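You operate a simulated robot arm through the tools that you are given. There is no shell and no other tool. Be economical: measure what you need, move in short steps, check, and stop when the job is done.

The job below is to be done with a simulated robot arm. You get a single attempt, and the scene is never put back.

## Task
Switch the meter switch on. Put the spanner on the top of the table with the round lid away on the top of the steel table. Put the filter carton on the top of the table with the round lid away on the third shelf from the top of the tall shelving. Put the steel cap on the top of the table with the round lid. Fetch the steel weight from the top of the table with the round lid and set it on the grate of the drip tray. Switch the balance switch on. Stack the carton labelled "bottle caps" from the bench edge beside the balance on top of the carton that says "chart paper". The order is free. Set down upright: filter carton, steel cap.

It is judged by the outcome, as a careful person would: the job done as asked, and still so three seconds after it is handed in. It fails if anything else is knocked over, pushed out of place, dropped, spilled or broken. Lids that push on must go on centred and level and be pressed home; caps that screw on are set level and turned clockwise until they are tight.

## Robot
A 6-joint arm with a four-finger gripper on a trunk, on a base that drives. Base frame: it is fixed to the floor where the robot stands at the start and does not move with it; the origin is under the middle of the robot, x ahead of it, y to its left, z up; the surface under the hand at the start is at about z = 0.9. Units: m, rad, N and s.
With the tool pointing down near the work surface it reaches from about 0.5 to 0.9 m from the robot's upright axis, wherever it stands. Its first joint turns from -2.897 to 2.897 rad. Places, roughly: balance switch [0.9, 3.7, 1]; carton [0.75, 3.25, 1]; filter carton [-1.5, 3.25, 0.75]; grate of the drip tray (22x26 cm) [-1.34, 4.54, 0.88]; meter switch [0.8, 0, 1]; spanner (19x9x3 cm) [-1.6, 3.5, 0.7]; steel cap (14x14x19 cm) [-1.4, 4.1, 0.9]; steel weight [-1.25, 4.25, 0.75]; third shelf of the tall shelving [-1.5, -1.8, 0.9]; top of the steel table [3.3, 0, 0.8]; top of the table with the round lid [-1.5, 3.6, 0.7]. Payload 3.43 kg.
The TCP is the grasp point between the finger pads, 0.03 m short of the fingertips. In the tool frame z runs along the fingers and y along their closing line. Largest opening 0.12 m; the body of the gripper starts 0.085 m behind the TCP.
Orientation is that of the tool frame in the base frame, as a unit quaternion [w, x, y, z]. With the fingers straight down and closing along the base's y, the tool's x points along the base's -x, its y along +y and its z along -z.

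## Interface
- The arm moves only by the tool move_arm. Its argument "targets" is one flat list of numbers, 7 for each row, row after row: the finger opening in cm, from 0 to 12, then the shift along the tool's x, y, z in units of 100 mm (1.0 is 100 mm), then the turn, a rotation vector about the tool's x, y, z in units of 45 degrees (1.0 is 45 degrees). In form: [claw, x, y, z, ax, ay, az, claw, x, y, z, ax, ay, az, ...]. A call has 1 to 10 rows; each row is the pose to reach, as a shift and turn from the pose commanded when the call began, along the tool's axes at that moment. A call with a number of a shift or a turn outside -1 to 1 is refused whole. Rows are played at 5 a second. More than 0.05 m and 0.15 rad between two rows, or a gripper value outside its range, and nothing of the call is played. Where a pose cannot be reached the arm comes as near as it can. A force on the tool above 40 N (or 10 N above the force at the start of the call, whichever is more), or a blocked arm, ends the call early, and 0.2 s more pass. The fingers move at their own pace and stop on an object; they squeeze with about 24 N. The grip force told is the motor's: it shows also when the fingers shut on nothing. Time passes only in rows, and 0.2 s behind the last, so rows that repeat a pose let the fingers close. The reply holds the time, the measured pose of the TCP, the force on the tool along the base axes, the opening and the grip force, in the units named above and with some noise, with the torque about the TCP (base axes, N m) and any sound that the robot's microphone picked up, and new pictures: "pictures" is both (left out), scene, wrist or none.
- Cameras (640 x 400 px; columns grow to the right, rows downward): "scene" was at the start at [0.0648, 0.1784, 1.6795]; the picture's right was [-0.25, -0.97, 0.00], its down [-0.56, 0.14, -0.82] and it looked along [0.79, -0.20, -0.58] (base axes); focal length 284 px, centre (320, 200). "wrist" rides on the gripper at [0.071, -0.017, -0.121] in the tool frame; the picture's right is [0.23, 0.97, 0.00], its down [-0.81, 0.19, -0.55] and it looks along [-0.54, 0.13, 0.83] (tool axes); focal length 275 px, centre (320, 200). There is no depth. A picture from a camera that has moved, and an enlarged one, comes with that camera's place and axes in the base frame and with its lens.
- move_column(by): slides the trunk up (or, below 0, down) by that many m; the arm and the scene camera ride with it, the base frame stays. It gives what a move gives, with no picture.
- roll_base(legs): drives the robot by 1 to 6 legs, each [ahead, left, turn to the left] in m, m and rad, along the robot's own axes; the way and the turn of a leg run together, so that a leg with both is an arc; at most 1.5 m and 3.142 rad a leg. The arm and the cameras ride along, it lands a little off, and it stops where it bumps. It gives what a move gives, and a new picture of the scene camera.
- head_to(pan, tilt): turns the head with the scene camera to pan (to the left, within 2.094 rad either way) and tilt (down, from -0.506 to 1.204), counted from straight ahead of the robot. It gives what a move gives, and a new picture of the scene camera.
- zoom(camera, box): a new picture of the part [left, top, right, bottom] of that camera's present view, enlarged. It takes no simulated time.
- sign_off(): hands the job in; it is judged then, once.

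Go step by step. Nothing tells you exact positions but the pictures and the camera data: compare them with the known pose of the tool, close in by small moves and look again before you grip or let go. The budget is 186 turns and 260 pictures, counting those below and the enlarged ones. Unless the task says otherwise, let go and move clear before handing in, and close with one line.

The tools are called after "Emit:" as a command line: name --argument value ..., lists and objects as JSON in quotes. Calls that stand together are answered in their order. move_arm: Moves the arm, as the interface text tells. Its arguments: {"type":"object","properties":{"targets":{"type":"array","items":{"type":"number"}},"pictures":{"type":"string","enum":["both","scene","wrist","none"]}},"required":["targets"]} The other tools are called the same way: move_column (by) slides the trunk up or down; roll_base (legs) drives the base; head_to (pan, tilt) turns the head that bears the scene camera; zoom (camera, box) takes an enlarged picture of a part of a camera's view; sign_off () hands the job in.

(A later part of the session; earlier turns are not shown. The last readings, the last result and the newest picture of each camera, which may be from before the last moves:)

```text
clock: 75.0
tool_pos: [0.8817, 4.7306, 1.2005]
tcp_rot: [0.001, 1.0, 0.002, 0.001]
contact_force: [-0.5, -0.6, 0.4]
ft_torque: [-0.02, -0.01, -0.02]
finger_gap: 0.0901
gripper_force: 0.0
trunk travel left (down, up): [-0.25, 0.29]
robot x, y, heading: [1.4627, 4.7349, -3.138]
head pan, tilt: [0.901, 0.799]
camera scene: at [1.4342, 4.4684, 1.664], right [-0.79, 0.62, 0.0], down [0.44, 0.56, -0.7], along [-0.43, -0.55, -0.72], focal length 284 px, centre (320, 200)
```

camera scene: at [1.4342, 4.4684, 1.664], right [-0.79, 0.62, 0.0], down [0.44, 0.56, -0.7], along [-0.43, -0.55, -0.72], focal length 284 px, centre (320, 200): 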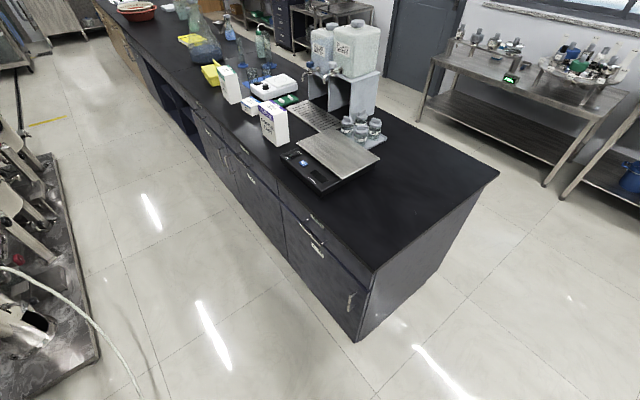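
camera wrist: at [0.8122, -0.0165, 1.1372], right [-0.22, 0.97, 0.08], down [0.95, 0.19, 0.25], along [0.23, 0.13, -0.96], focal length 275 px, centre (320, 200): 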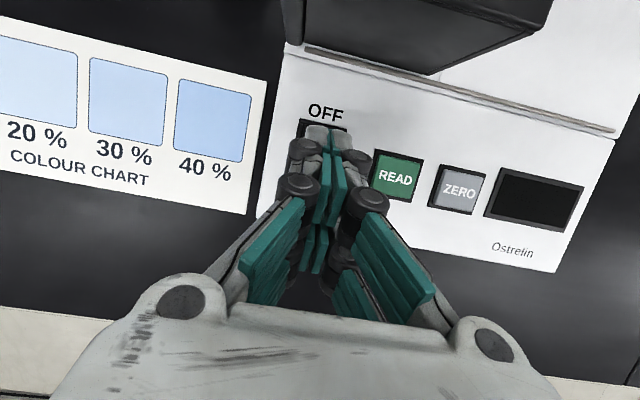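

The rear aisle is clear. Driving along it to y≈3.5.

Emit:
roll_base --legs '[[0, 1.25, 0]]'

Emit:
head_to --pan 0.0 --tilt 1.0

```text
clock: 81.3
tool_pos: [0.887, 3.4904, 1.2]
tcp_rot: [0.0, 1.0, 0.004, 0.0]
contact_force: [-0.3, 0.6, -0.4]
ft_torque: [0.01, -0.02, 0.01]
finger_gap: 0.0898
gripper_force: 0.1
trunk travel left (down, up): [-0.25, 0.29]
robot x, y, heading: [1.4711, 3.4964, -3.136]
head pan, tilt: [0.901, 0.799]
camera scene: at [1.4407, 3.2304, 1.664], right [-0.79, 0.62, 0.0], down [0.44, 0.56, -0.7], along [-0.43, -0.55, -0.72], focal length 284 px, centre (320, 200)
```

scene: 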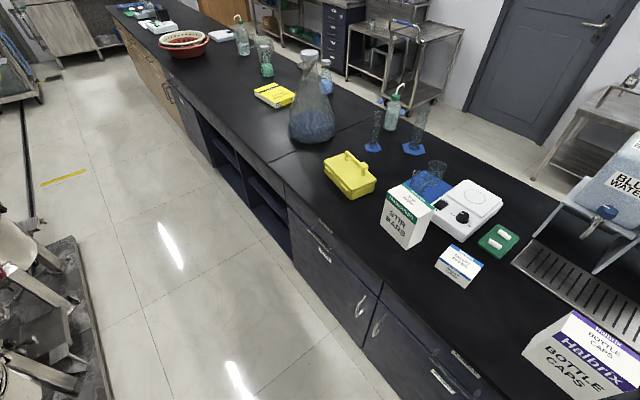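

```text
clock: 82.5
tool_pos: [0.8857, 3.4917, 1.2008]
tcp_rot: [0.001, 1.0, 0.003, 0.002]
contact_force: [0.8, 1.0, 1.1]
ft_torque: [0.01, 0.04, 0.0]
finger_gap: 0.0902
gripper_force: 0.1
trunk travel left (down, up): [-0.25, 0.29]
robot x, y, heading: [1.4684, 3.4921, -3.135]
head pan, tilt: [0.0, 1.0]
camera scene: at [1.4208, 3.2937, 1.6489], right [-0.01, 1.0, 0.0], down [0.84, 0.01, -0.54], along [-0.54, 0.0, -0.84], focal length 284 px, centre (320, 200)
```

scene: 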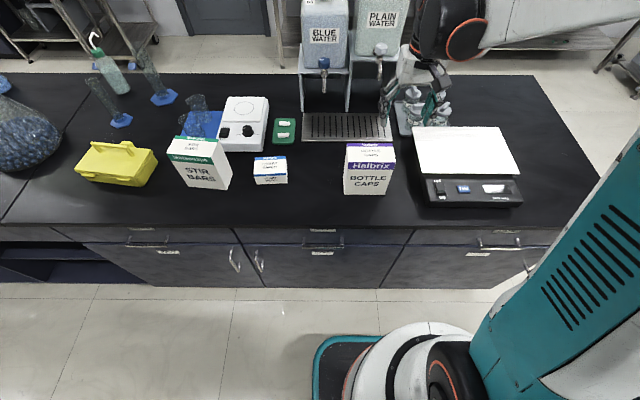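

Everything is visible now. Let me zoom on the switch and the cartons.

Emit:
zoom --camera "scene" --box '[410, 120, 530, 215]'

Emit:
zoom --camera "scene" --box '[240, 130, 400, 205]'

```text
4.21 times, centred on (470, 168) of scene
camera zoom: at [1.4208, 3.2937, 1.6489], right [-0.01, 1.0, 0.0], down [0.84, 0.01, -0.54], along [-0.54, 0.0, -0.84], focal length 1195 px, centre (-312, 337)
```

zoom: 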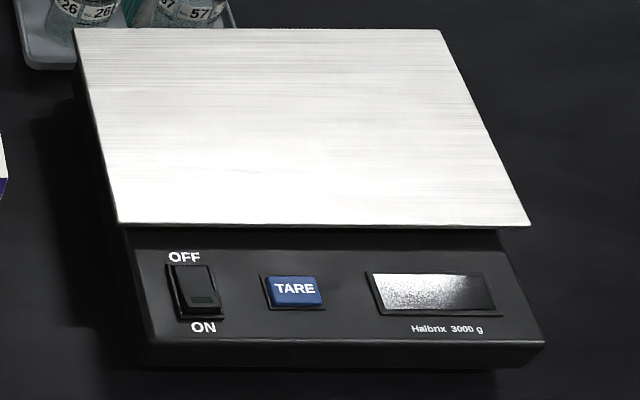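

```text
4.00 times, centred on (320, 168) of scene
camera zoom: at [1.4208, 3.2937, 1.6489], right [-0.01, 1.0, 0.0], down [0.84, 0.01, -0.54], along [-0.54, 0.0, -0.84], focal length 1135 px, centre (320, 330)
```

zoom: 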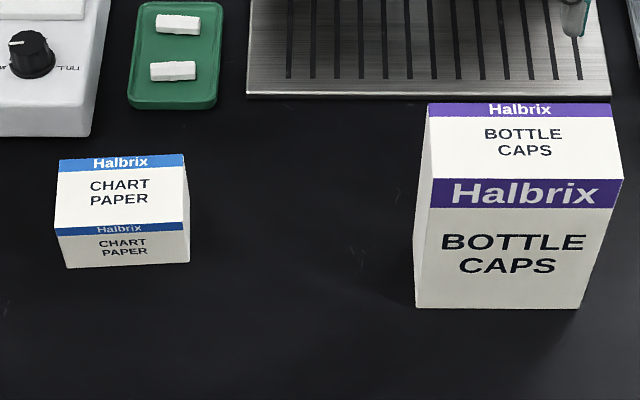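

I'll now move the closed fingers above the balance switch.

Emit:
move_arm --targets '[5, 0.15, -0.4, 0, 0, 0, 0, 2, 0.3, -0.8, 0, 0, 0, 0, 0, 0.4, -1, 0, 0, 0, 0]' --pictures "none"

Emit:
move_arm --targets '[0, 0.05, -0.3, 0, 0, 0, 0, 0, 0.1, -0.6, 0.2, 0, 0, 0, 0, 0.1, -0.63, 0.6, 0, 0, 0, 0, 0.1, -0.63, 1, 0, 0, 0]' --pictures "wrist"

```text
clock: 83.3
tool_pos: [0.9278, 3.5926, 1.2027]
tcp_rot: [0.0, 1.0, 0.003, 0.0]
contact_force: [0.0, 0.8, 0.3]
ft_torque: [-0.02, 0.01, -0.04]
finger_gap: 0.0
gripper_force: 24.1
trunk travel left (down, up): [-0.25, 0.29]
robot x, y, heading: [1.4685, 3.4949, -3.137]
head pan, tilt: [0.0, 1.0]
```

```text
clock: 84.3
tool_pos: [0.9354, 3.6538, 1.1015]
tcp_rot: [0.0, 1.0, 0.002, 0.001]
contact_force: [-0.6, 0.4, -0.1]
ft_torque: [-0.02, -0.04, -0.03]
finger_gap: 0.0
gripper_force: 23.6
trunk travel left (down, up): [-0.25, 0.29]
robot x, y, heading: [1.4715, 3.4964, -3.133]
head pan, tilt: [0.0, 1.0]
camera wrist: at [1.0063, 3.6719, 1.2207], right [0.24, -0.97, 0.0], down [-0.81, -0.2, 0.55], along [-0.54, -0.13, -0.83], focal length 275 px, centre (320, 200)
```

wrist: 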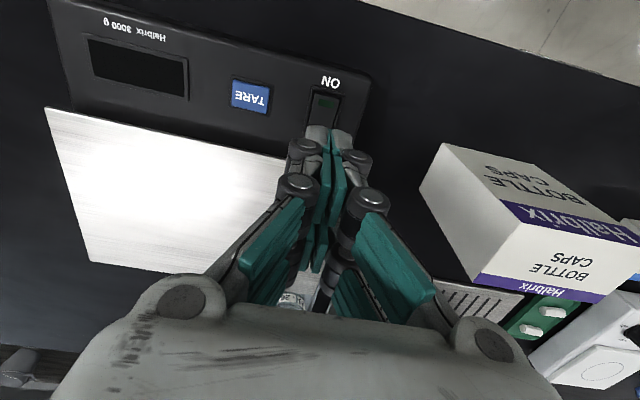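

Emit:
zoom --camera "wrist" --box '[280, 60, 370, 150]'

```text
4.44 times, centred on (325, 105) of wrist
camera zoom: at [1.0063, 3.6719, 1.2207], right [0.24, -0.97, 0.0], down [-0.81, -0.2, 0.55], along [-0.54, -0.13, -0.83], focal length 1224 px, centre (298, 622)
```

zoom: 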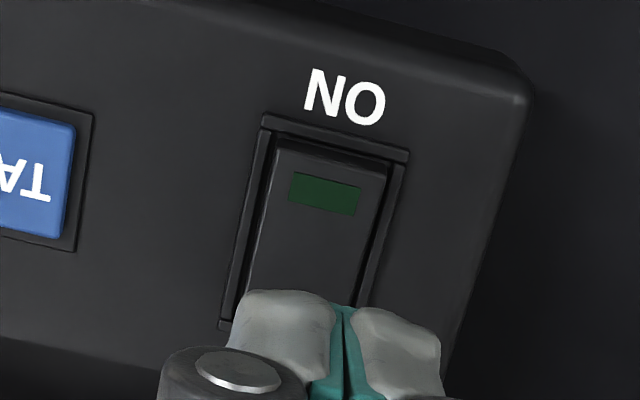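

Switch lamp at (0.940, 3.653). Tilting away ~13° so the near corner presses the ON end, then approaching.

Emit:
move_arm --targets '[0, 0.045, 0, 0, 0, 0.15, 0, 0, 0.09, 0, 0.1, 0, 0.29, 0, 0, 0.09, 0, 0.5, 0, 0.29, 0, 0, 0.09, 0, 0.9, 0, 0.29, 0, 0, 0.09, 0, 1, 0, 0.29, 0]' --pictures "wrist"

```text
clock: 85.5
tool_pos: [0.9452, 3.6545, 0.9997]
tcp_rot: [-0.001, 0.993, 0.002, 0.115]
contact_force: [-0.1, 0.1, 0.7]
ft_torque: [-0.02, -0.01, 0.0]
finger_gap: 0.0
gripper_force: 24.1
trunk travel left (down, up): [-0.25, 0.29]
robot x, y, heading: [1.4674, 3.4906, -3.135]
head pan, tilt: [0.0, 1.0]
camera wrist: at [0.9873, 3.6714, 1.1326], right [0.23, -0.97, 0.05], down [-0.91, -0.2, 0.35], along [-0.33, -0.13, -0.93], focal length 275 px, centre (320, 200)
```

wrist: 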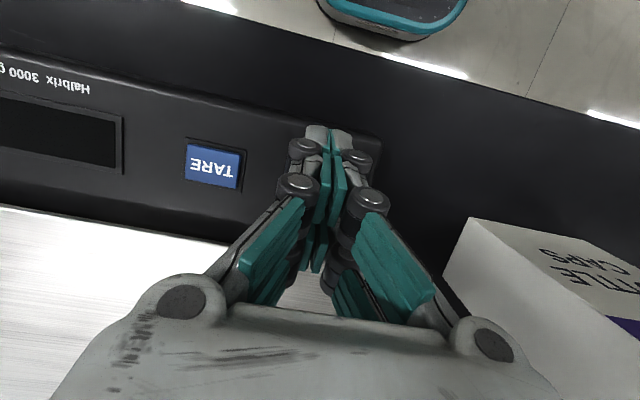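

Emit:
move_arm --targets '[0, 0, 0, 0.04, 0, 0, 0, 0, -0.01, 0, 0.07, 0, 0, 0, 0, -0.02, 0, 0.1, 0, 0, 0]' --pictures "none"

```text
clock: 86.3
tool_pos: [0.9459, 3.6543, 0.9903]
tcp_rot: [0.0, 0.993, 0.003, 0.114]
contact_force: [0.1, -0.5, -0.3]
ft_torque: [0.03, 0.02, -0.01]
finger_gap: 0.0
gripper_force: 24.8
trunk travel left (down, up): [-0.25, 0.29]
robot x, y, heading: [1.4664, 3.4996, -3.134]
head pan, tilt: [0.0, 1.0]
```

Emit:
move_arm --targets '[0, -0.01, 0, 0.02, 0, 0, 0, 0, -0.01, 0, 0.04, 0, 0, 0]' --pictures "none"

```text
clock: 86.9
tool_pos: [0.9464, 3.654, 0.9871]
tcp_rot: [-0.001, 0.993, 0.002, 0.114]
contact_force: [0.2, -1.5, 22.5]
ft_torque: [-0.03, 0.38, 0.04]
finger_gap: 0.0061
gripper_force: 33.3
trunk travel left (down, up): [-0.25, 0.29]
robot x, y, heading: [1.4702, 3.4909, -3.135]
head pan, tilt: [0.0, 1.0]
stopped in row 2: the force on the tool passed its limit at 44 N (the readings are from after the stop); the commanded pose is now the measured one
```

No click—probably on the frame edge. Lift slightly, shift 5 mm inward, press again.

Emit:
move_arm --targets '[0, 0, 0, -0.08, 0, 0, 0, 0, -0.05, 0, -0.08, 0, 0, 0, 0, -0.05, 0, -0.03, 0, 0, 0, 0, -0.055, 0, 0, 0, 0, 0]' --pictures "none"

Emit:
move_arm --targets '[0, 0, 0, 0.02, 0, 0, 0]' --pictures "none"

```text
clock: 87.9
tool_pos: [0.9406, 3.655, 0.9876]
tcp_rot: [-0.002, 0.994, 0.003, 0.113]
contact_force: [-9.1, 1.8, 29.6]
ft_torque: [0.03, 0.76, -0.02]
finger_gap: 0.0061
gripper_force: 33.8
trunk travel left (down, up): [-0.25, 0.29]
robot x, y, heading: [1.4697, 3.4949, -3.136]
head pan, tilt: [0.0, 1.0]
```

```text
clock: 88.2
tool_pos: [0.9389, 3.655, 0.9881]
tcp_rot: [-0.001, 0.994, 0.003, 0.113]
contact_force: [-1.9, -1.2, 25.1]
ft_torque: [0.01, 0.47, 0.08]
finger_gap: 0.0059
gripper_force: 33.2
trunk travel left (down, up): [-0.25, 0.29]
robot x, y, heading: [1.4691, 3.4937, -3.135]
head pan, tilt: [0.0, 1.0]
stopped in row 1: the force on the tool passed its limit at 48 N (the readings are from after the stop); the commanded pose is now the measured one
```

The torque shows the pressing corner lies ~16 mm inward of the TCP, i.e. on the pivot. Lifting, shifting 19 mm outward, and pressing again.

Emit:
move_arm --targets '[0, 0, 0, -0.1, 0, 0, 0, 0, 0.19, 0, -0.1, 0, 0, 0, 0, 0.19, 0, -0.03, 0, 0, 0, 0, 0.185, 0, 0, 0, 0, 0]' --pictures "none"

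Emit:
move_arm --targets '[0, 0, 0, 0.02, 0, 0, 0]' --pictures "none"

```text
clock: 89.2
tool_pos: [0.9556, 3.6542, 0.9905]
tcp_rot: [-0.001, 0.994, 0.003, 0.113]
contact_force: [-0.1, -0.2, 2.1]
ft_torque: [0.02, -0.01, -0.03]
finger_gap: 0.0061
gripper_force: 33.6
trunk travel left (down, up): [-0.25, 0.29]
robot x, y, heading: [1.4713, 3.4951, -3.135]
head pan, tilt: [0.0, 1.0]
```

```text
clock: 89.6
tool_pos: [0.9558, 3.6549, 0.9875]
tcp_rot: [-0.001, 0.994, 0.002, 0.113]
contact_force: [-0.3, 0.4, 0.4]
ft_torque: [-0.01, -0.02, 0.04]
finger_gap: 0.0
gripper_force: 33.2
trunk travel left (down, up): [-0.25, 0.29]
robot x, y, heading: [1.4703, 3.4969, -3.136]
head pan, tilt: [0.0, 1.0]
heard: click
```

A click. Lifting to check the lamp.

Emit:
move_arm --targets '[0, 0, 0, -0.4, 0, 0, 0, 0, 0, 0, -0.8, 0, -0.14, 0, 4, 0, 0, -1, 0, -0.28, 0, 8, 0, 0, -1, 0, -0.28, 0]' --pictures "none"

Emit:
zoom --camera "scene" --box '[410, 120, 530, 215]'

```text
clock: 90.6
tool_pos: [0.933, 3.6533, 1.0849]
tcp_rot: [-0.001, 1.0, 0.003, 0.003]
contact_force: [-0.6, -0.4, 0.3]
ft_torque: [0.0, 0.01, 0.01]
finger_gap: 0.08
gripper_force: 0.1
trunk travel left (down, up): [-0.25, 0.29]
robot x, y, heading: [1.474, 3.4942, -3.135]
head pan, tilt: [0.0, 1.0]
```

```text
4.21 times, centred on (470, 168) of scene
camera zoom: at [1.4204, 3.2938, 1.6488], right [-0.01, 1.0, 0.0], down [0.84, 0.01, -0.54], along [-0.54, 0.0, -0.84], focal length 1195 px, centre (-312, 337)
```

zoom: 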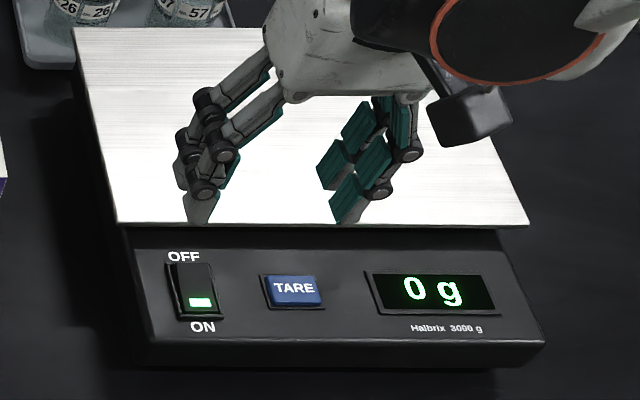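

Balance is ON (0 g). Next, the bottle-caps carton: rise, rotate the gripper 90° and go over it.

Emit:
move_arm --targets '[9, 0, 0, -0.4, 0, 0, -0.17, 10, 0, 0, -0.8, 0, 0, -0.34, 10, 0, 0.1, -1, 0, 0, -0.5, 10, -0.2, 0.4, -1, 0, 0, -0.67, 10, -0.4, 0.7, -1, 0, 0, -0.84, 10, -0.5, 1, -1, 0, 0, -1]' --pictures "none"

Emit:
move_arm --targets '[11, 0, 0, 0, 0, 0, -0.17, 11, 0, 0, 0, 0, 0, -0.34, 12, 0, 0, 0, 0, 0, -0.5, 12, 0, 0, 0, 0, 0, -0.67, 12, 0, 0, 0, 0, 0, -0.84, 12, 0, 0, 0, 0, 0, -1]' --pictures "wrist"

```text
clock: 92.0
tool_pos: [0.8839, 3.5523, 1.1846]
tcp_rot: [0.0, 0.923, 0.386, 0.004]
contact_force: [-0.7, -0.1, -0.5]
ft_torque: [0.03, -0.02, 0.0]
finger_gap: 0.1
gripper_force: 0.0
trunk travel left (down, up): [-0.25, 0.29]
robot x, y, heading: [1.4709, 3.495, -3.137]
head pan, tilt: [0.0, 1.0]
```

```text
clock: 93.4
tool_pos: [0.8844, 3.5544, 1.1844]
tcp_rot: [0.002, 0.705, 0.71, 0.003]
contact_force: [0.2, 0.3, 0.5]
ft_torque: [0.0, 0.01, 0.02]
finger_gap: 0.1201
gripper_force: 0.2
trunk travel left (down, up): [-0.25, 0.29]
robot x, y, heading: [1.4702, 3.4943, -3.136]
head pan, tilt: [0.0, 1.0]
camera wrist: at [0.8661, 3.6249, 1.3043], right [0.97, 0.24, 0.01], down [0.19, -0.81, 0.55], along [0.14, -0.54, -0.83], focal length 275 px, centre (320, 200)
```

wrist: 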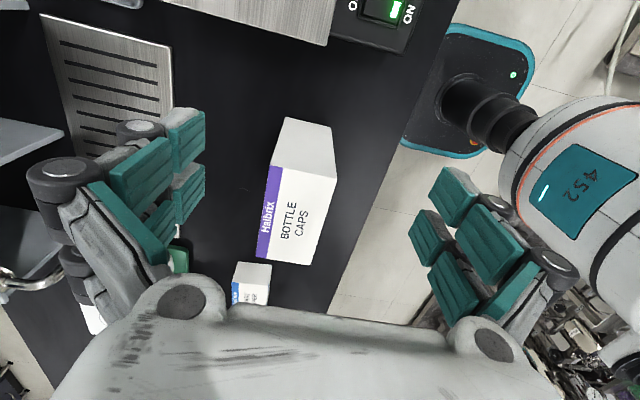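

Centre of carton top ≈ (0.886, 3.437). Moving over and down.

Emit:
move_arm --targets '[12, -0.45, 0.01, 0, 0, 0, 0, 12, -0.9, 0.01, 0, 0, 0, 0, 12, -1, 0.01, 0, 0, 0, 0]' --pictures "none"

Emit:
move_arm --targets '[12, -0.18, 0, 0, 0, 0, 0, 12, -0.18, 0, 0.45, 0, 0, 0, 12, -0.18, 0, 0.9, 0, 0, 0]' --pictures "both"

```text
clock: 94.2
tool_pos: [0.885, 3.4537, 1.1838]
tcp_rot: [0.002, 0.705, 0.709, 0.004]
contact_force: [0.4, 0.1, -0.4]
ft_torque: [0.04, 0.02, 0.01]
finger_gap: 0.1201
gripper_force: 0.1
trunk travel left (down, up): [-0.25, 0.29]
robot x, y, heading: [1.4719, 3.4952, -3.135]
head pan, tilt: [0.0, 1.0]
```

```text
clock: 95.0
tool_pos: [0.8866, 3.4384, 1.0938]
tcp_rot: [0.002, 0.705, 0.709, 0.003]
contact_force: [-0.1, -1.0, -0.6]
ft_torque: [-0.01, 0.02, 0.01]
finger_gap: 0.1198
gripper_force: 0.2
trunk travel left (down, up): [-0.25, 0.29]
robot x, y, heading: [1.4685, 3.4976, -3.137]
head pan, tilt: [0.0, 1.0]
camera scene: at [1.4197, 3.2938, 1.6488], right [-0.01, 1.0, 0.0], down [0.84, 0.01, -0.54], along [-0.54, 0.0, -0.84], focal length 284 px, centre (320, 200)
camera wrist: at [0.8676, 3.5089, 1.2124], right [0.97, 0.24, 0.01], down [0.19, -0.81, 0.55], along [0.14, -0.54, -0.83], focal length 275 px, centre (320, 200)
```

scene: 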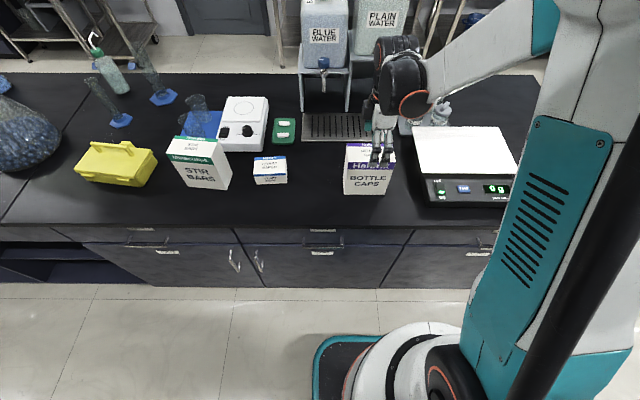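
wrist: 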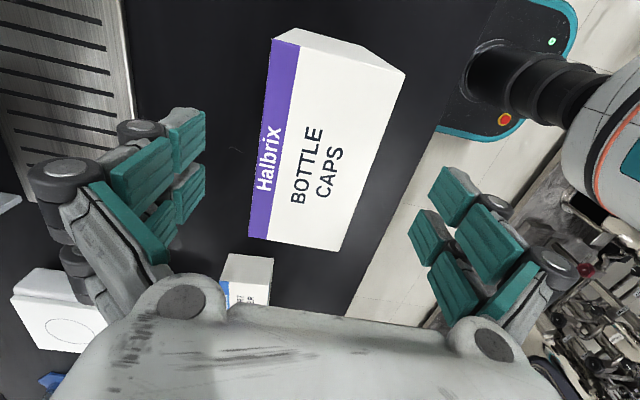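

Aligned (box centre ≈ (0.8835, 3.428)). Lower, then grip.

Emit:
move_arm --targets '[12, -0.1, -0.03, 0.45, 0, 0, 0, 12, -0.1, -0.03, 0.9, 0, 0, 0, 6, -0.1, -0.03, 0.9, 0, 0, 0, 4, -0.1, -0.03, 0.9, 0, 0, 0, 4, -0.1, -0.03, 0.9, 0, 0, 0]' --pictures "scene"

```text
clock: 96.2
tool_pos: [0.8856, 3.4285, 1.0035]
tcp_rot: [0.002, 0.704, 0.71, 0.003]
contact_force: [1.3, 1.0, 1.7]
ft_torque: [0.09, -0.02, -0.06]
finger_gap: 0.07
gripper_force: 23.9
trunk travel left (down, up): [-0.25, 0.29]
robot x, y, heading: [1.4725, 3.4932, -3.137]
head pan, tilt: [0.0, 1.0]
camera scene: at [1.4209, 3.2937, 1.6489], right [-0.01, 1.0, 0.0], down [0.84, 0.01, -0.54], along [-0.54, 0.0, -0.84], focal length 284 px, centre (320, 200)
```

scene: 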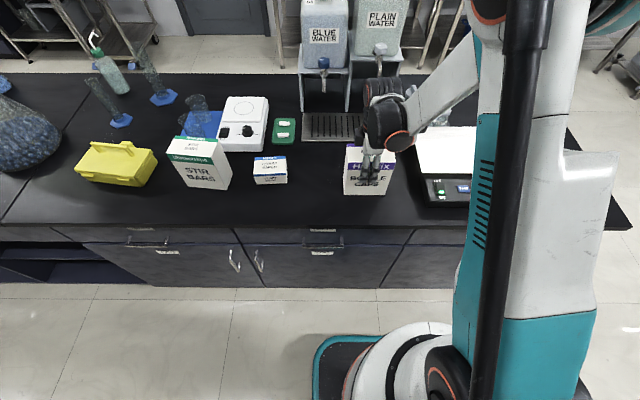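

Gripped (0.07 m). Lift and carry towards the chart-paper carton.

Emit:
move_arm --targets '[4, 0, 0, -0.3, 0, 0, 0, 4, 0, 0, -0.6, 0, 0, 0, 4, 0, 0, -1, 0, 0, 0, 4, -0.3, -0.1, -1, 0, 0, 0, 4, -0.65, -0.25, -1, 0, 0, 0, 4, -1, -0.42, -1, 0, 0, 0]' --pictures "none"

Emit:
move_arm --targets '[4, -0.3, 0, 0, 0, 0, 0, 4, -0.65, 0, 0, 0, 0, 0, 4, -1, 0, 0, 0, 0, 0]' --pictures "both"

```text
clock: 97.6
tool_pos: [0.842, 3.3241, 1.1025]
tcp_rot: [0.002, 0.705, 0.709, 0.003]
contact_force: [-0.8, 0.4, -1.9]
ft_torque: [0.03, 0.04, -0.01]
finger_gap: 0.0697
gripper_force: 23.9
trunk travel left (down, up): [-0.25, 0.29]
robot x, y, heading: [1.4692, 3.4951, -3.138]
head pan, tilt: [0.0, 1.0]
```

```text
clock: 98.4
tool_pos: [0.8433, 3.2244, 1.1044]
tcp_rot: [0.002, 0.705, 0.709, 0.002]
contact_force: [0.8, -0.3, -3.0]
ft_torque: [-0.03, -0.01, -0.03]
finger_gap: 0.0698
gripper_force: 23.7
trunk travel left (down, up): [-0.25, 0.29]
robot x, y, heading: [1.4683, 3.4925, -3.137]
head pan, tilt: [0.0, 1.0]
camera scene: at [1.4204, 3.2932, 1.6488], right [-0.01, 1.0, 0.0], down [0.84, 0.01, -0.54], along [-0.54, 0.0, -0.84], focal length 284 px, centre (320, 200)
camera wrist: at [0.8241, 3.2948, 1.2237], right [0.97, 0.24, 0.01], down [0.19, -0.81, 0.55], along [0.14, -0.54, -0.83], focal length 275 px, centre (320, 200)
```

scene: 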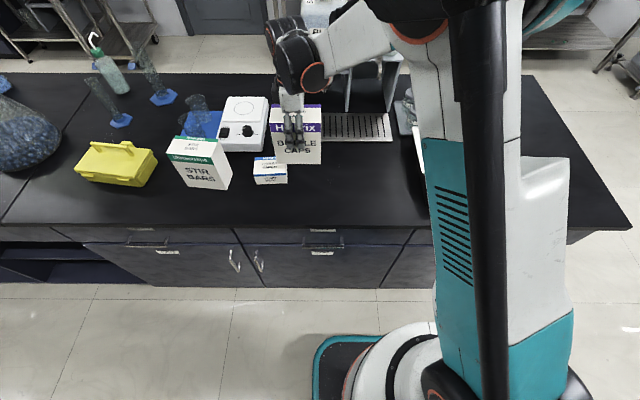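
wrist: 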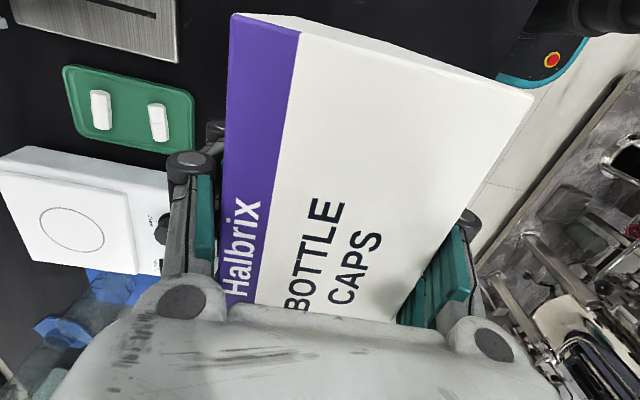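

Emit:
move_arm --targets '[4, -0.45, 0, 0, 0, 0, 0, 4, -0.93, -0.01, 0, 0, 0, 0, 4, -0.93, -0.01, 0.2, 0, 0, 0]' --pictures "scene"

Emit:
zoom --camera "scene" --box '[220, 100, 340, 200]'

```text
clock: 99.2
tool_pos: [0.842, 3.132, 1.0836]
tcp_rot: [0.002, 0.705, 0.71, 0.002]
contact_force: [-0.3, 0.4, -2.9]
ft_torque: [0.02, 0.01, -0.01]
finger_gap: 0.0699
gripper_force: 24.8
trunk travel left (down, up): [-0.25, 0.29]
robot x, y, heading: [1.47, 3.4941, -3.137]
head pan, tilt: [0.0, 1.0]
camera scene: at [1.4202, 3.2937, 1.6488], right [-0.01, 1.0, 0.0], down [0.84, 0.01, -0.54], along [-0.54, 0.0, -0.84], focal length 284 px, centre (320, 200)
```

scene: 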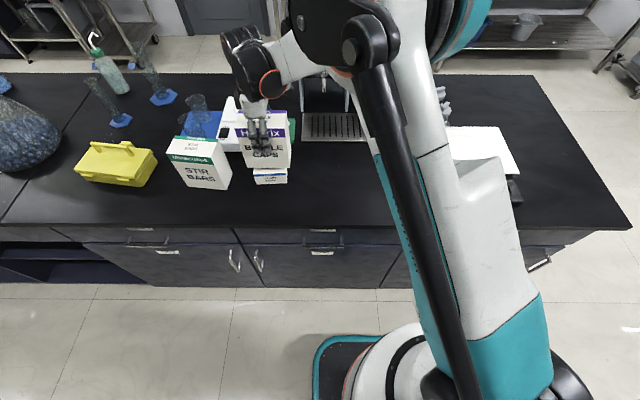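

```text
4.00 times, centred on (280, 150) of scene
camera zoom: at [1.4202, 3.2937, 1.6488], right [-0.01, 1.0, 0.0], down [0.84, 0.01, -0.54], along [-0.54, 0.0, -0.84], focal length 1135 px, centre (480, 400)
```

zoom: 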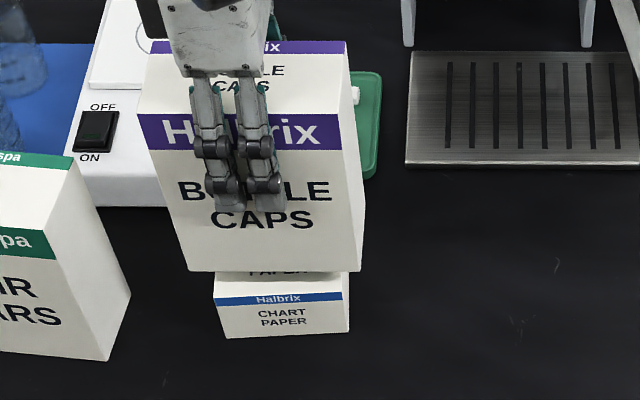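

Aligned over the chart-paper carton. Lowering gently until contact.

Emit:
move_arm --targets '[4, -0.03, 0.02, 0.1, 0, 0, 0, 4, -0.03, 0.02, 0.18, 0, 0, 0, 4, -0.03, 0.02, 0.21, 0, 0, 0, 4, -0.03, 0.02, 0.23, 0, 0, 0]' --pictures "scene"

Emit:
zoom --camera "scene" --box '[220, 100, 340, 200]'

```text
clock: 100.2
tool_pos: [0.8444, 3.1283, 1.0602]
tcp_rot: [0.001, 0.705, 0.709, 0.003]
contact_force: [0.2, -0.9, -2.1]
ft_torque: [-0.04, 0.01, 0.03]
finger_gap: 0.0697
gripper_force: 23.9
trunk travel left (down, up): [-0.25, 0.29]
robot x, y, heading: [1.474, 3.4952, -3.134]
head pan, tilt: [0.0, 1.0]
camera scene: at [1.4203, 3.2934, 1.6488], right [-0.01, 1.0, 0.0], down [0.84, 0.01, -0.54], along [-0.54, 0.0, -0.84], focal length 284 px, centre (320, 200)
```

scene: 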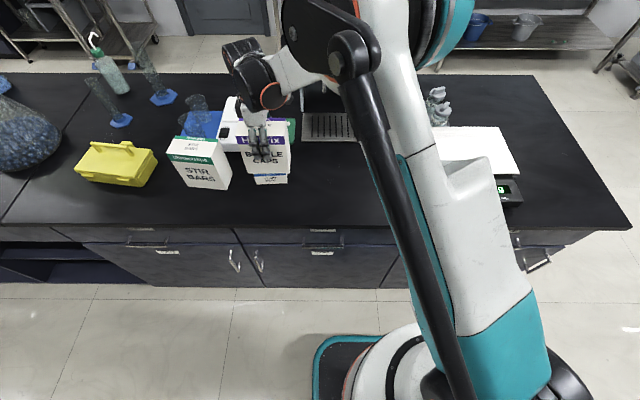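

```text
4.00 times, centred on (280, 150) of scene
camera zoom: at [1.4203, 3.2934, 1.6488], right [-0.01, 1.0, 0.0], down [0.84, 0.01, -0.54], along [-0.54, 0.0, -0.84], focal length 1135 px, centre (480, 400)
```

zoom: 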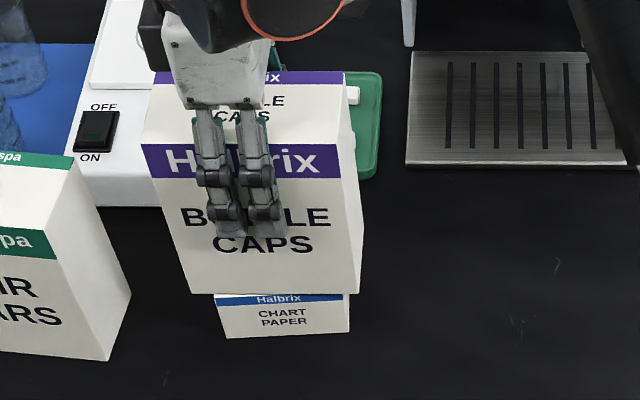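

Emit:
move_arm --targets '[4, 0, 0, 0.01, 0, 0, 0, 4, 0, 0, 0.02, 0, 0, 0, 4, 0, 0, 0.03, 0, 0, 0]' --pictures "none"

```text
clock: 101.0
tool_pos: [0.845, 3.1293, 1.0603]
tcp_rot: [0.002, 0.704, 0.71, 0.002]
contact_force: [-5.8, -5.3, 15.1]
ft_torque: [-0.33, 0.52, -0.02]
finger_gap: 0.0697
gripper_force: 23.9
trunk travel left (down, up): [-0.25, 0.29]
robot x, y, heading: [1.471, 3.4917, -3.135]
head pan, tilt: [0.0, 1.0]
```

Seated (contact force). Relieve slightly, release, and rise.

Emit:
move_arm --targets '[4, 0, 0, -0.02, 0, 0, 0, 8, 0, 0, -0.02, 0, 0, 0, 10, 0, 0, -0.02, 0, 0, 0, 11, 0, 0, -0.4, 0, 0, 0, 11, 0, 0, -0.8, 0, 0, 0, 11, 0, 0, -1, 0, 0, 0]' --pictures "scene"

Emit:
zoom --camera "scene" --box '[220, 100, 340, 200]'

```text
clock: 102.4
tool_pos: [0.8471, 3.1308, 1.1595]
tcp_rot: [0.002, 0.705, 0.709, 0.003]
contact_force: [0.3, -0.3, -0.1]
ft_torque: [-0.01, -0.01, 0.0]
finger_gap: 0.1102
gripper_force: 0.2
trunk travel left (down, up): [-0.25, 0.29]
robot x, y, heading: [1.4698, 3.4953, -3.137]
head pan, tilt: [0.0, 1.0]
camera scene: at [1.4207, 3.2936, 1.6489], right [-0.01, 1.0, 0.0], down [0.84, 0.01, -0.54], along [-0.54, 0.0, -0.84], focal length 284 px, centre (320, 200)
```

scene: 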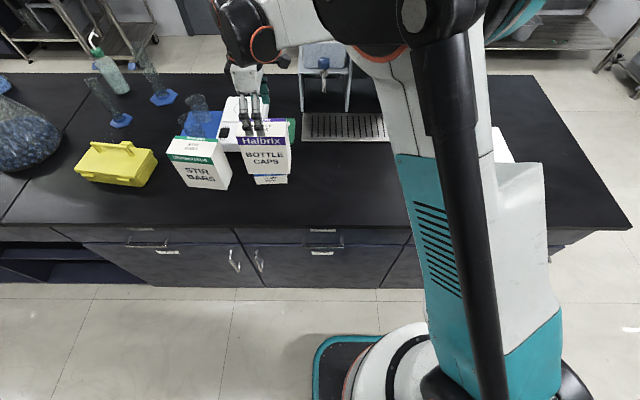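

```text
4.00 times, centred on (280, 150) of scene
camera zoom: at [1.4207, 3.2936, 1.6489], right [-0.01, 1.0, 0.0], down [0.84, 0.01, -0.54], along [-0.54, 0.0, -0.84], focal length 1135 px, centre (480, 400)
```

zoom: 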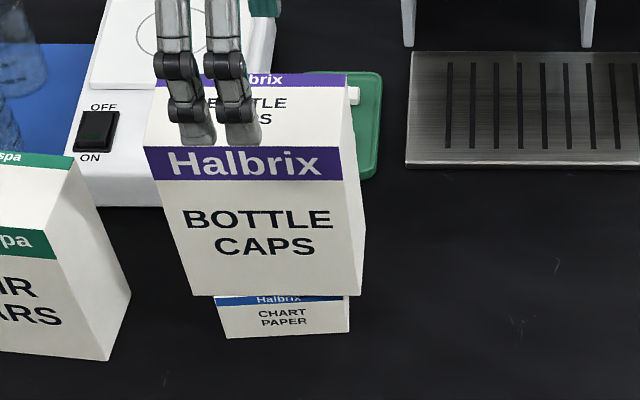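

Stacked and stable. Rising and driving back around the bench end to the window-side tables.

Emit:
move_arm --targets '[11, 0, 0, -0.5, 0, 0, 0.17, 11, 0, 0, -1, 0, 0, 0.34, 11, 0, 0, -1, 0, 0, 0.5, 11, 0, 0, -1, 0, 0, 0.67, 11, 0, 0, -1, 0, 0, 0.84, 11, 0, 0, -1, 0, 0, 1]' --pictures "none"

Emit:
move_arm --targets '[9, 0, 0, 0, 0, 0, 0.17, 9, 0, 0, 0, 0, 0, 0.34, 9, 0, 0, 0, 0, 0, 0.5, 9, 0, 0, 0, 0, 0, 0.67, 9, 0, 0, 0, 0, 0, 0.84, 9, 0, 0, 0, 0, 0, 1]' --pictures "none"

Emit:
roll_base --legs '[[0, -1.35, 0], [1.45, 0, 0], [0, 0.7, 0]]'

Emit:
head_to --pan 0.0 --tilt 0.7

```text
clock: 103.8
tool_pos: [0.8435, 3.1289, 1.2586]
tcp_rot: [0.0, 0.923, 0.384, 0.004]
contact_force: [0.5, 0.7, -0.4]
ft_torque: [0.0, 0.01, -0.03]
finger_gap: 0.1102
gripper_force: 0.1
trunk travel left (down, up): [-0.25, 0.29]
robot x, y, heading: [1.4694, 3.4959, -3.138]
head pan, tilt: [0.0, 1.0]
```

```text
clock: 105.2
tool_pos: [0.8439, 3.1293, 1.2582]
tcp_rot: [0.0, 1.0, 0.002, 0.003]
contact_force: [0.2, -0.3, 0.1]
ft_torque: [0.02, 0.04, -0.02]
finger_gap: 0.0901
gripper_force: 0.1
trunk travel left (down, up): [-0.25, 0.29]
robot x, y, heading: [1.4686, 3.4914, -3.136]
head pan, tilt: [0.0, 1.0]
```

```text
clock: 122.2
tool_pos: [-0.6476, 3.7808, 1.2584]
tcp_rot: [-0.001, 1.0, -0.008, 0.004]
contact_force: [0.1, -0.6, -0.2]
ft_torque: [-0.01, -0.03, -0.01]
finger_gap: 0.0898
gripper_force: 0.2
trunk travel left (down, up): [-0.25, 0.29]
robot x, y, heading: [-0.0119, 4.1328, 3.121]
head pan, tilt: [0.0, 1.0]
camera scene: at [-0.0664, 3.9327, 1.6488], right [0.02, 1.0, 0.0], down [0.84, -0.01, -0.54], along [-0.54, 0.01, -0.84], focal length 284 px, centre (320, 200)
```

scene: 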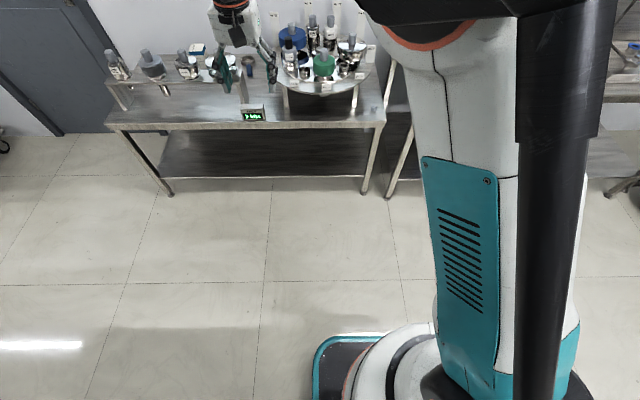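

```text
clock: 123.0
tool_pos: [-0.6446, 3.7829, 1.2589]
tcp_rot: [-0.001, 1.0, -0.009, 0.004]
contact_force: [-0.6, -0.2, 0.2]
ft_torque: [-0.04, 0.0, 0.02]
finger_gap: 0.09
gripper_force: 0.2
trunk travel left (down, up): [-0.25, 0.29]
robot x, y, heading: [-0.0127, 4.1332, 3.125]
head pan, tilt: [0.0, 0.7]
camera scene: at [-0.0817, 3.9334, 1.6722], right [0.02, 1.0, 0.0], down [0.64, -0.01, -0.76], along [-0.76, 0.01, -0.64], focal length 284 px, centre (320, 200)
```

scene: 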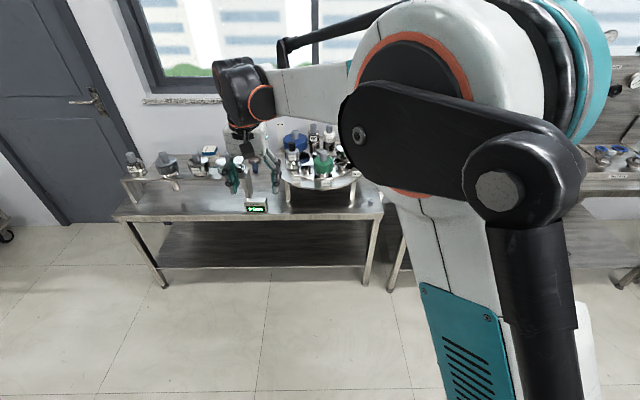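

Emit:
zoom --camera "scene" --box '[100, 110, 400, 290]'

Emit:
zoom --camera "scene" --box '[270, 120, 370, 210]'

Emit:
zoom --camera "scene" --box '[110, 130, 240, 225]'

```text
2.13 times, centred on (250, 200) of scene
camera zoom: at [-0.0817, 3.9334, 1.6722], right [0.02, 1.0, 0.0], down [0.64, -0.01, -0.76], along [-0.76, 0.01, -0.64], focal length 606 px, centre (469, 200)
```

zoom: 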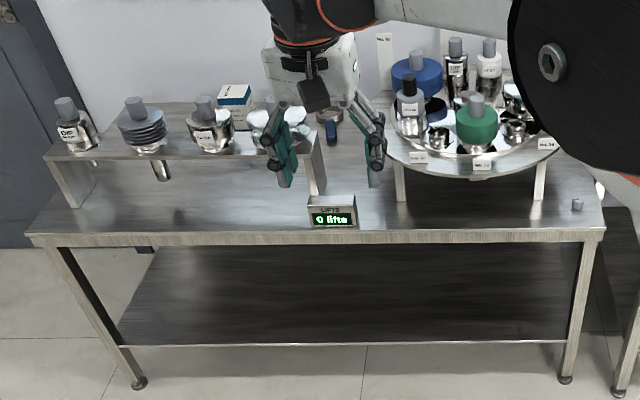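

```text
4.44 times, centred on (320, 165) of scene
camera zoom: at [-0.0817, 3.9334, 1.6722], right [0.02, 1.0, 0.0], down [0.64, -0.01, -0.76], along [-0.76, 0.01, -0.64], focal length 1261 px, centre (320, 356)
```

zoom: 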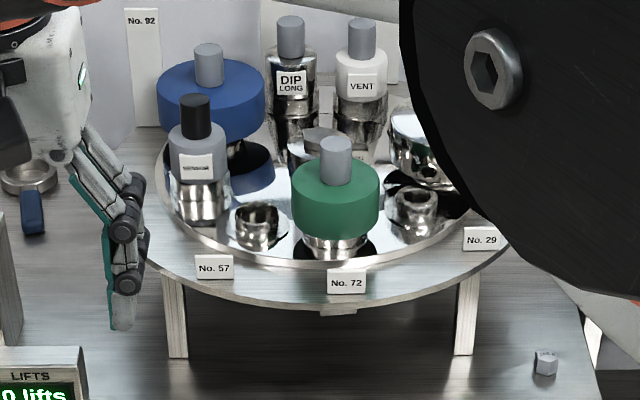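

```text
4.21 times, centred on (175, 178) of scene
camera zoom: at [-0.0817, 3.9334, 1.6722], right [0.02, 1.0, 0.0], down [0.64, -0.01, -0.76], along [-0.76, 0.01, -0.64], focal length 1195 px, centre (930, 295)
```

zoom: 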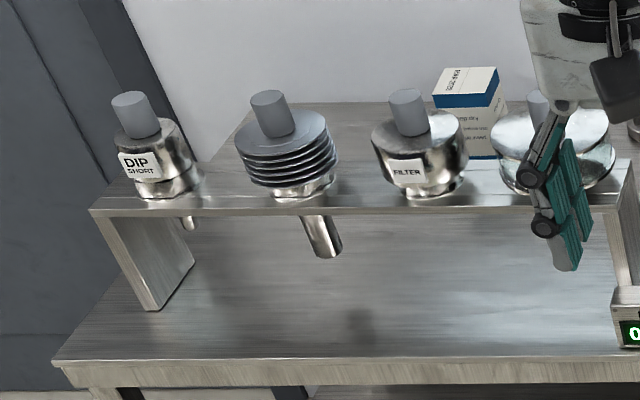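

I see the rack, a carton behind it, a ring-shaped tool with a blue handle, a round carousel tray with caps, a "LIFTS" counter and a small hex weight. The arm blocks part; I'll move right and look left.

Emit:
roll_base --legs '[[0, -0.5, 0]]'

Emit:
head_to --pan 0.3 --tilt 0.6

Emit:
zoom --camera "scene" --box '[200, 90, 440, 240]'

```text
clock: 126.0
tool_pos: [-0.6383, 4.2789, 1.2582]
tcp_rot: [-0.001, 1.0, -0.006, 0.003]
contact_force: [-0.3, -1.0, 0.6]
ft_torque: [-0.03, 0.04, 0.0]
finger_gap: 0.09
gripper_force: 0.0
trunk travel left (down, up): [-0.25, 0.29]
robot x, y, heading: [-0.0048, 4.633, 3.132]
head pan, tilt: [0.0, 0.7]
camera scene: at [-0.0741, 4.4339, 1.6723], right [0.01, 1.0, 0.0], down [0.64, -0.01, -0.76], along [-0.76, 0.01, -0.64], focal length 284 px, centre (320, 200)
```

scene: 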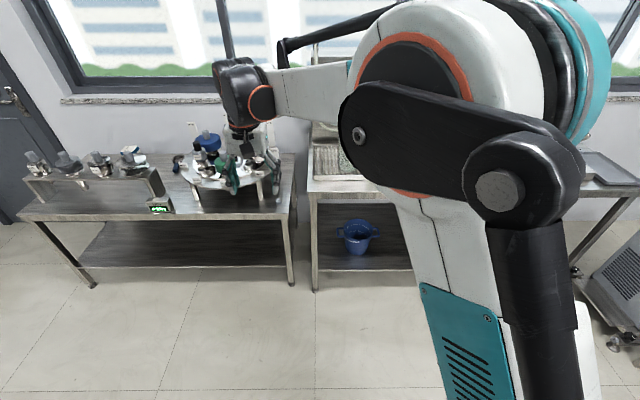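

```text
clock: 126.8
tool_pos: [-0.6382, 4.2782, 1.2582]
tcp_rot: [0.0, 1.0, -0.005, 0.003]
contact_force: [-1.4, -0.5, 0.0]
ft_torque: [0.03, -0.02, 0.0]
finger_gap: 0.0898
gripper_force: 0.0
trunk travel left (down, up): [-0.25, 0.29]
robot x, y, heading: [-0.0051, 4.6301, 3.132]
head pan, tilt: [0.3, 0.6]
camera scene: at [-0.0738, 4.4071, 1.6808], right [-0.29, 0.96, 0.0], down [0.54, 0.16, -0.82], along [-0.79, -0.24, -0.57], focal length 284 px, centre (320, 200)
```

scene: 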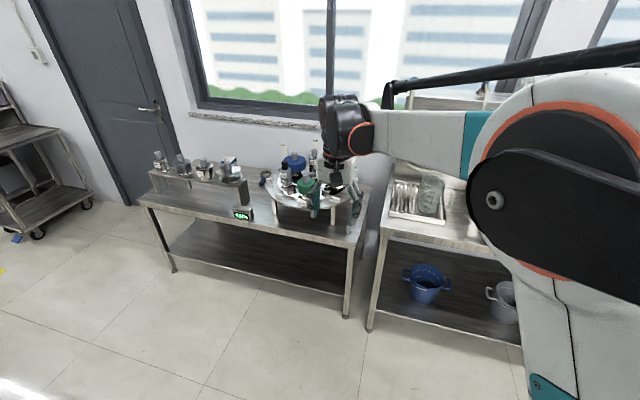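

```text
2.67 times, centred on (320, 165) of scene
camera zoom: at [-0.0738, 4.4071, 1.6808], right [-0.29, 0.96, 0.0], down [0.54, 0.16, -0.82], along [-0.79, -0.24, -0.57], focal length 757 px, centre (320, 293)
```

zoom: 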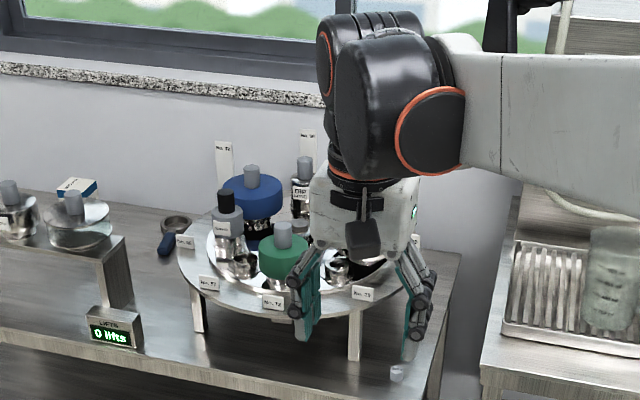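

The hand hides the carousel from the scene camera; I'll advance and use the wrist camera instead.

Emit:
roll_base --legs '[[0.3, 0.15, 0]]'

Emit:
zoom --camera "wrist" --box '[0, 0, 640, 400]'

```text
clock: 129.0
tool_pos: [-0.9402, 4.1254, 1.2585]
tcp_rot: [-0.001, 1.0, -0.002, 0.004]
contact_force: [0.2, -0.3, 0.3]
ft_torque: [0.02, -0.05, -0.01]
finger_gap: 0.0899
gripper_force: 0.1
trunk travel left (down, up): [-0.25, 0.29]
robot x, y, heading: [-0.309, 4.483, 3.132]
head pan, tilt: [0.3, 0.6]
camera scene: at [-0.377, 4.2567, 1.6807], right [-0.29, 0.96, 0.0], down [0.54, 0.16, -0.82], along [-0.79, -0.24, -0.57], focal length 284 px, centre (320, 200)
```

scene: 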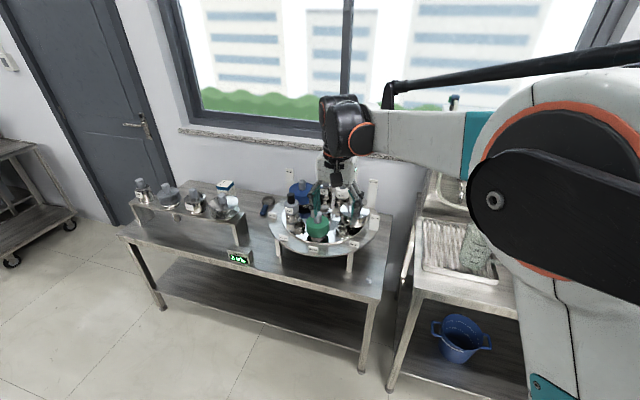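

```text
1.00 times, centred on (320, 200) of wrist (not enlarged: the box is as wide or as high as the picture)
camera zoom: at [-0.8705, 4.1415, 1.3779], right [0.22, -0.97, 0.0], down [-0.82, -0.19, 0.55], along [-0.53, -0.12, -0.84], focal length 275 px, centre (320, 200)
```

zoom: 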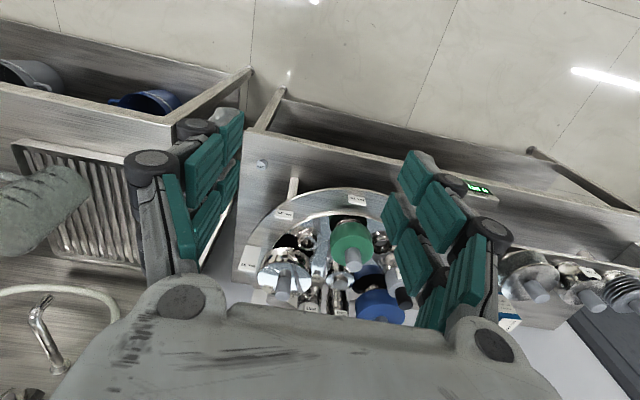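

Emit:
zoom --camera "wrist" --box '[230, 170, 430, 330]'

Emit:
zoom --camera "scene" --box '[250, 150, 400, 280]'

```text
2.50 times, centred on (330, 250) of wrist
camera zoom: at [-0.8705, 4.1415, 1.3779], right [0.22, -0.97, 0.0], down [-0.82, -0.19, 0.55], along [-0.53, -0.12, -0.84], focal length 688 px, centre (295, 75)
```

zoom: 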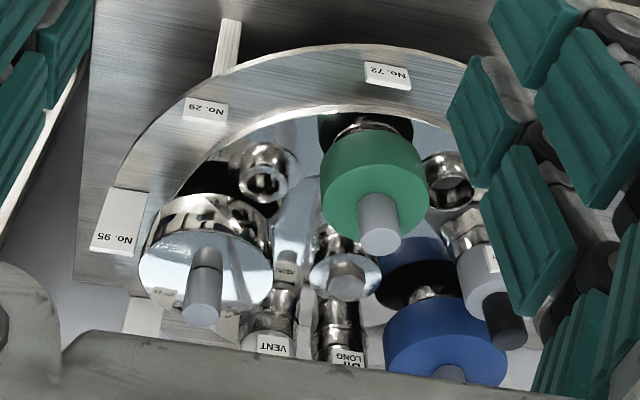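

```text
3.08 times, centred on (325, 215) of scene
camera zoom: at [-0.377, 4.2567, 1.6807], right [-0.29, 0.96, 0.0], down [0.54, 0.16, -0.82], along [-0.79, -0.24, -0.57], focal length 873 px, centre (305, 154)
```

zoom: 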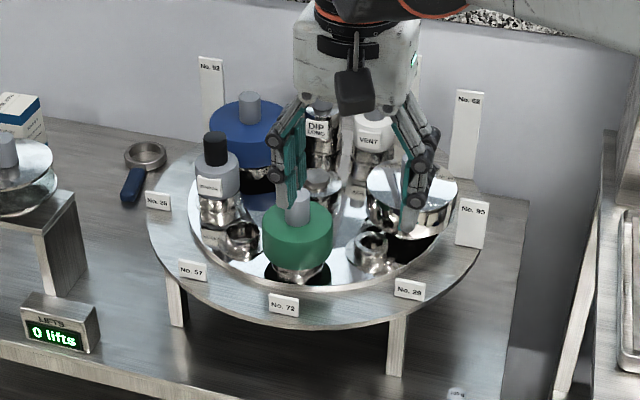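

The "round lid" stands on legs with caps in its ports; the wide steel cap is at No. 95 ≈ (-1.342, 4.118). The small hex weight is at ≈ (-1.20, 4.22, 0.735). I'll lower the trunk and approach the weight first.

Emit:
move_column --by -0.2

Emit:
move_arm --targets '[8, 0, -0.45, 0, 0, 0, 0, 8, -0.2, -0.9, 0, 0, 0, 0, 8, -0.6, -0.95, 0, 0, 0, 0, 8, -1, -0.95, 0, 0, 0, 0]' --pictures "both"

```text
clock: 131.2
tool_pos: [-0.9391, 4.1254, 1.0585]
tcp_rot: [0.0, 1.0, -0.002, 0.003]
contact_force: [0.2, -0.2, 0.1]
ft_torque: [0.01, -0.01, -0.01]
finger_gap: 0.0899
gripper_force: 0.0
trunk travel left (down, up): [-0.05, 0.49]
robot x, y, heading: [-0.3039, 4.4823, 3.136]
head pan, tilt: [0.3, 0.6]
```

```text
clock: 132.2
tool_pos: [-1.0393, 4.2206, 1.0567]
tcp_rot: [0.0, 1.0, -0.003, 0.002]
contact_force: [-0.7, -0.5, 0.3]
ft_torque: [0.03, 0.02, -0.02]
finger_gap: 0.0796
gripper_force: 0.1
trunk travel left (down, up): [-0.05, 0.49]
robot x, y, heading: [-0.3088, 4.4815, 3.138]
head pan, tilt: [0.3, 0.6]
camera scene: at [-0.3763, 4.2568, 1.4807], right [-0.29, 0.96, 0.0], down [0.54, 0.16, -0.82], along [-0.79, -0.24, -0.57], focal length 284 px, centre (320, 200)
camera wrist: at [-0.969, 4.2355, 1.1767], right [0.23, -0.97, 0.0], down [-0.82, -0.19, 0.55], along [-0.53, -0.12, -0.84], focal length 275 px, centre (320, 200)
```

scene: 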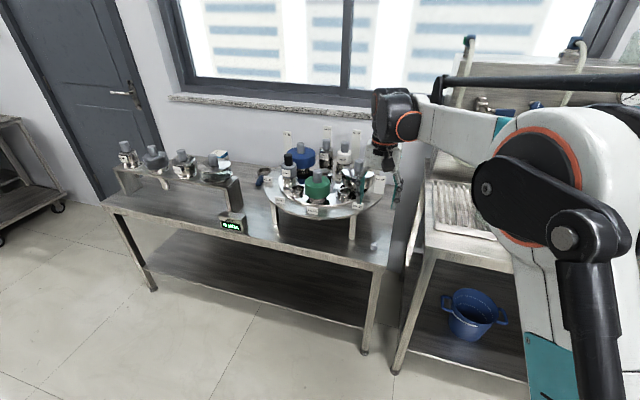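
wrist: 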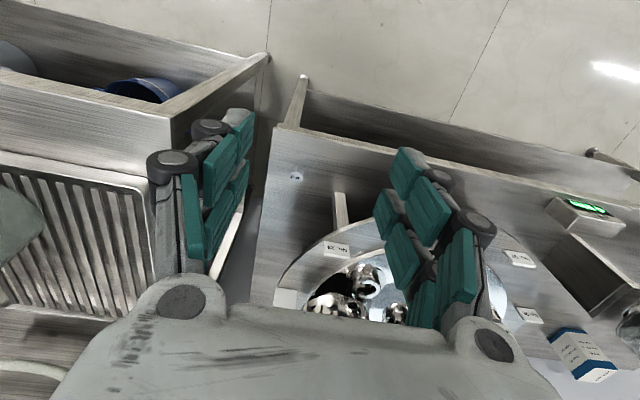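

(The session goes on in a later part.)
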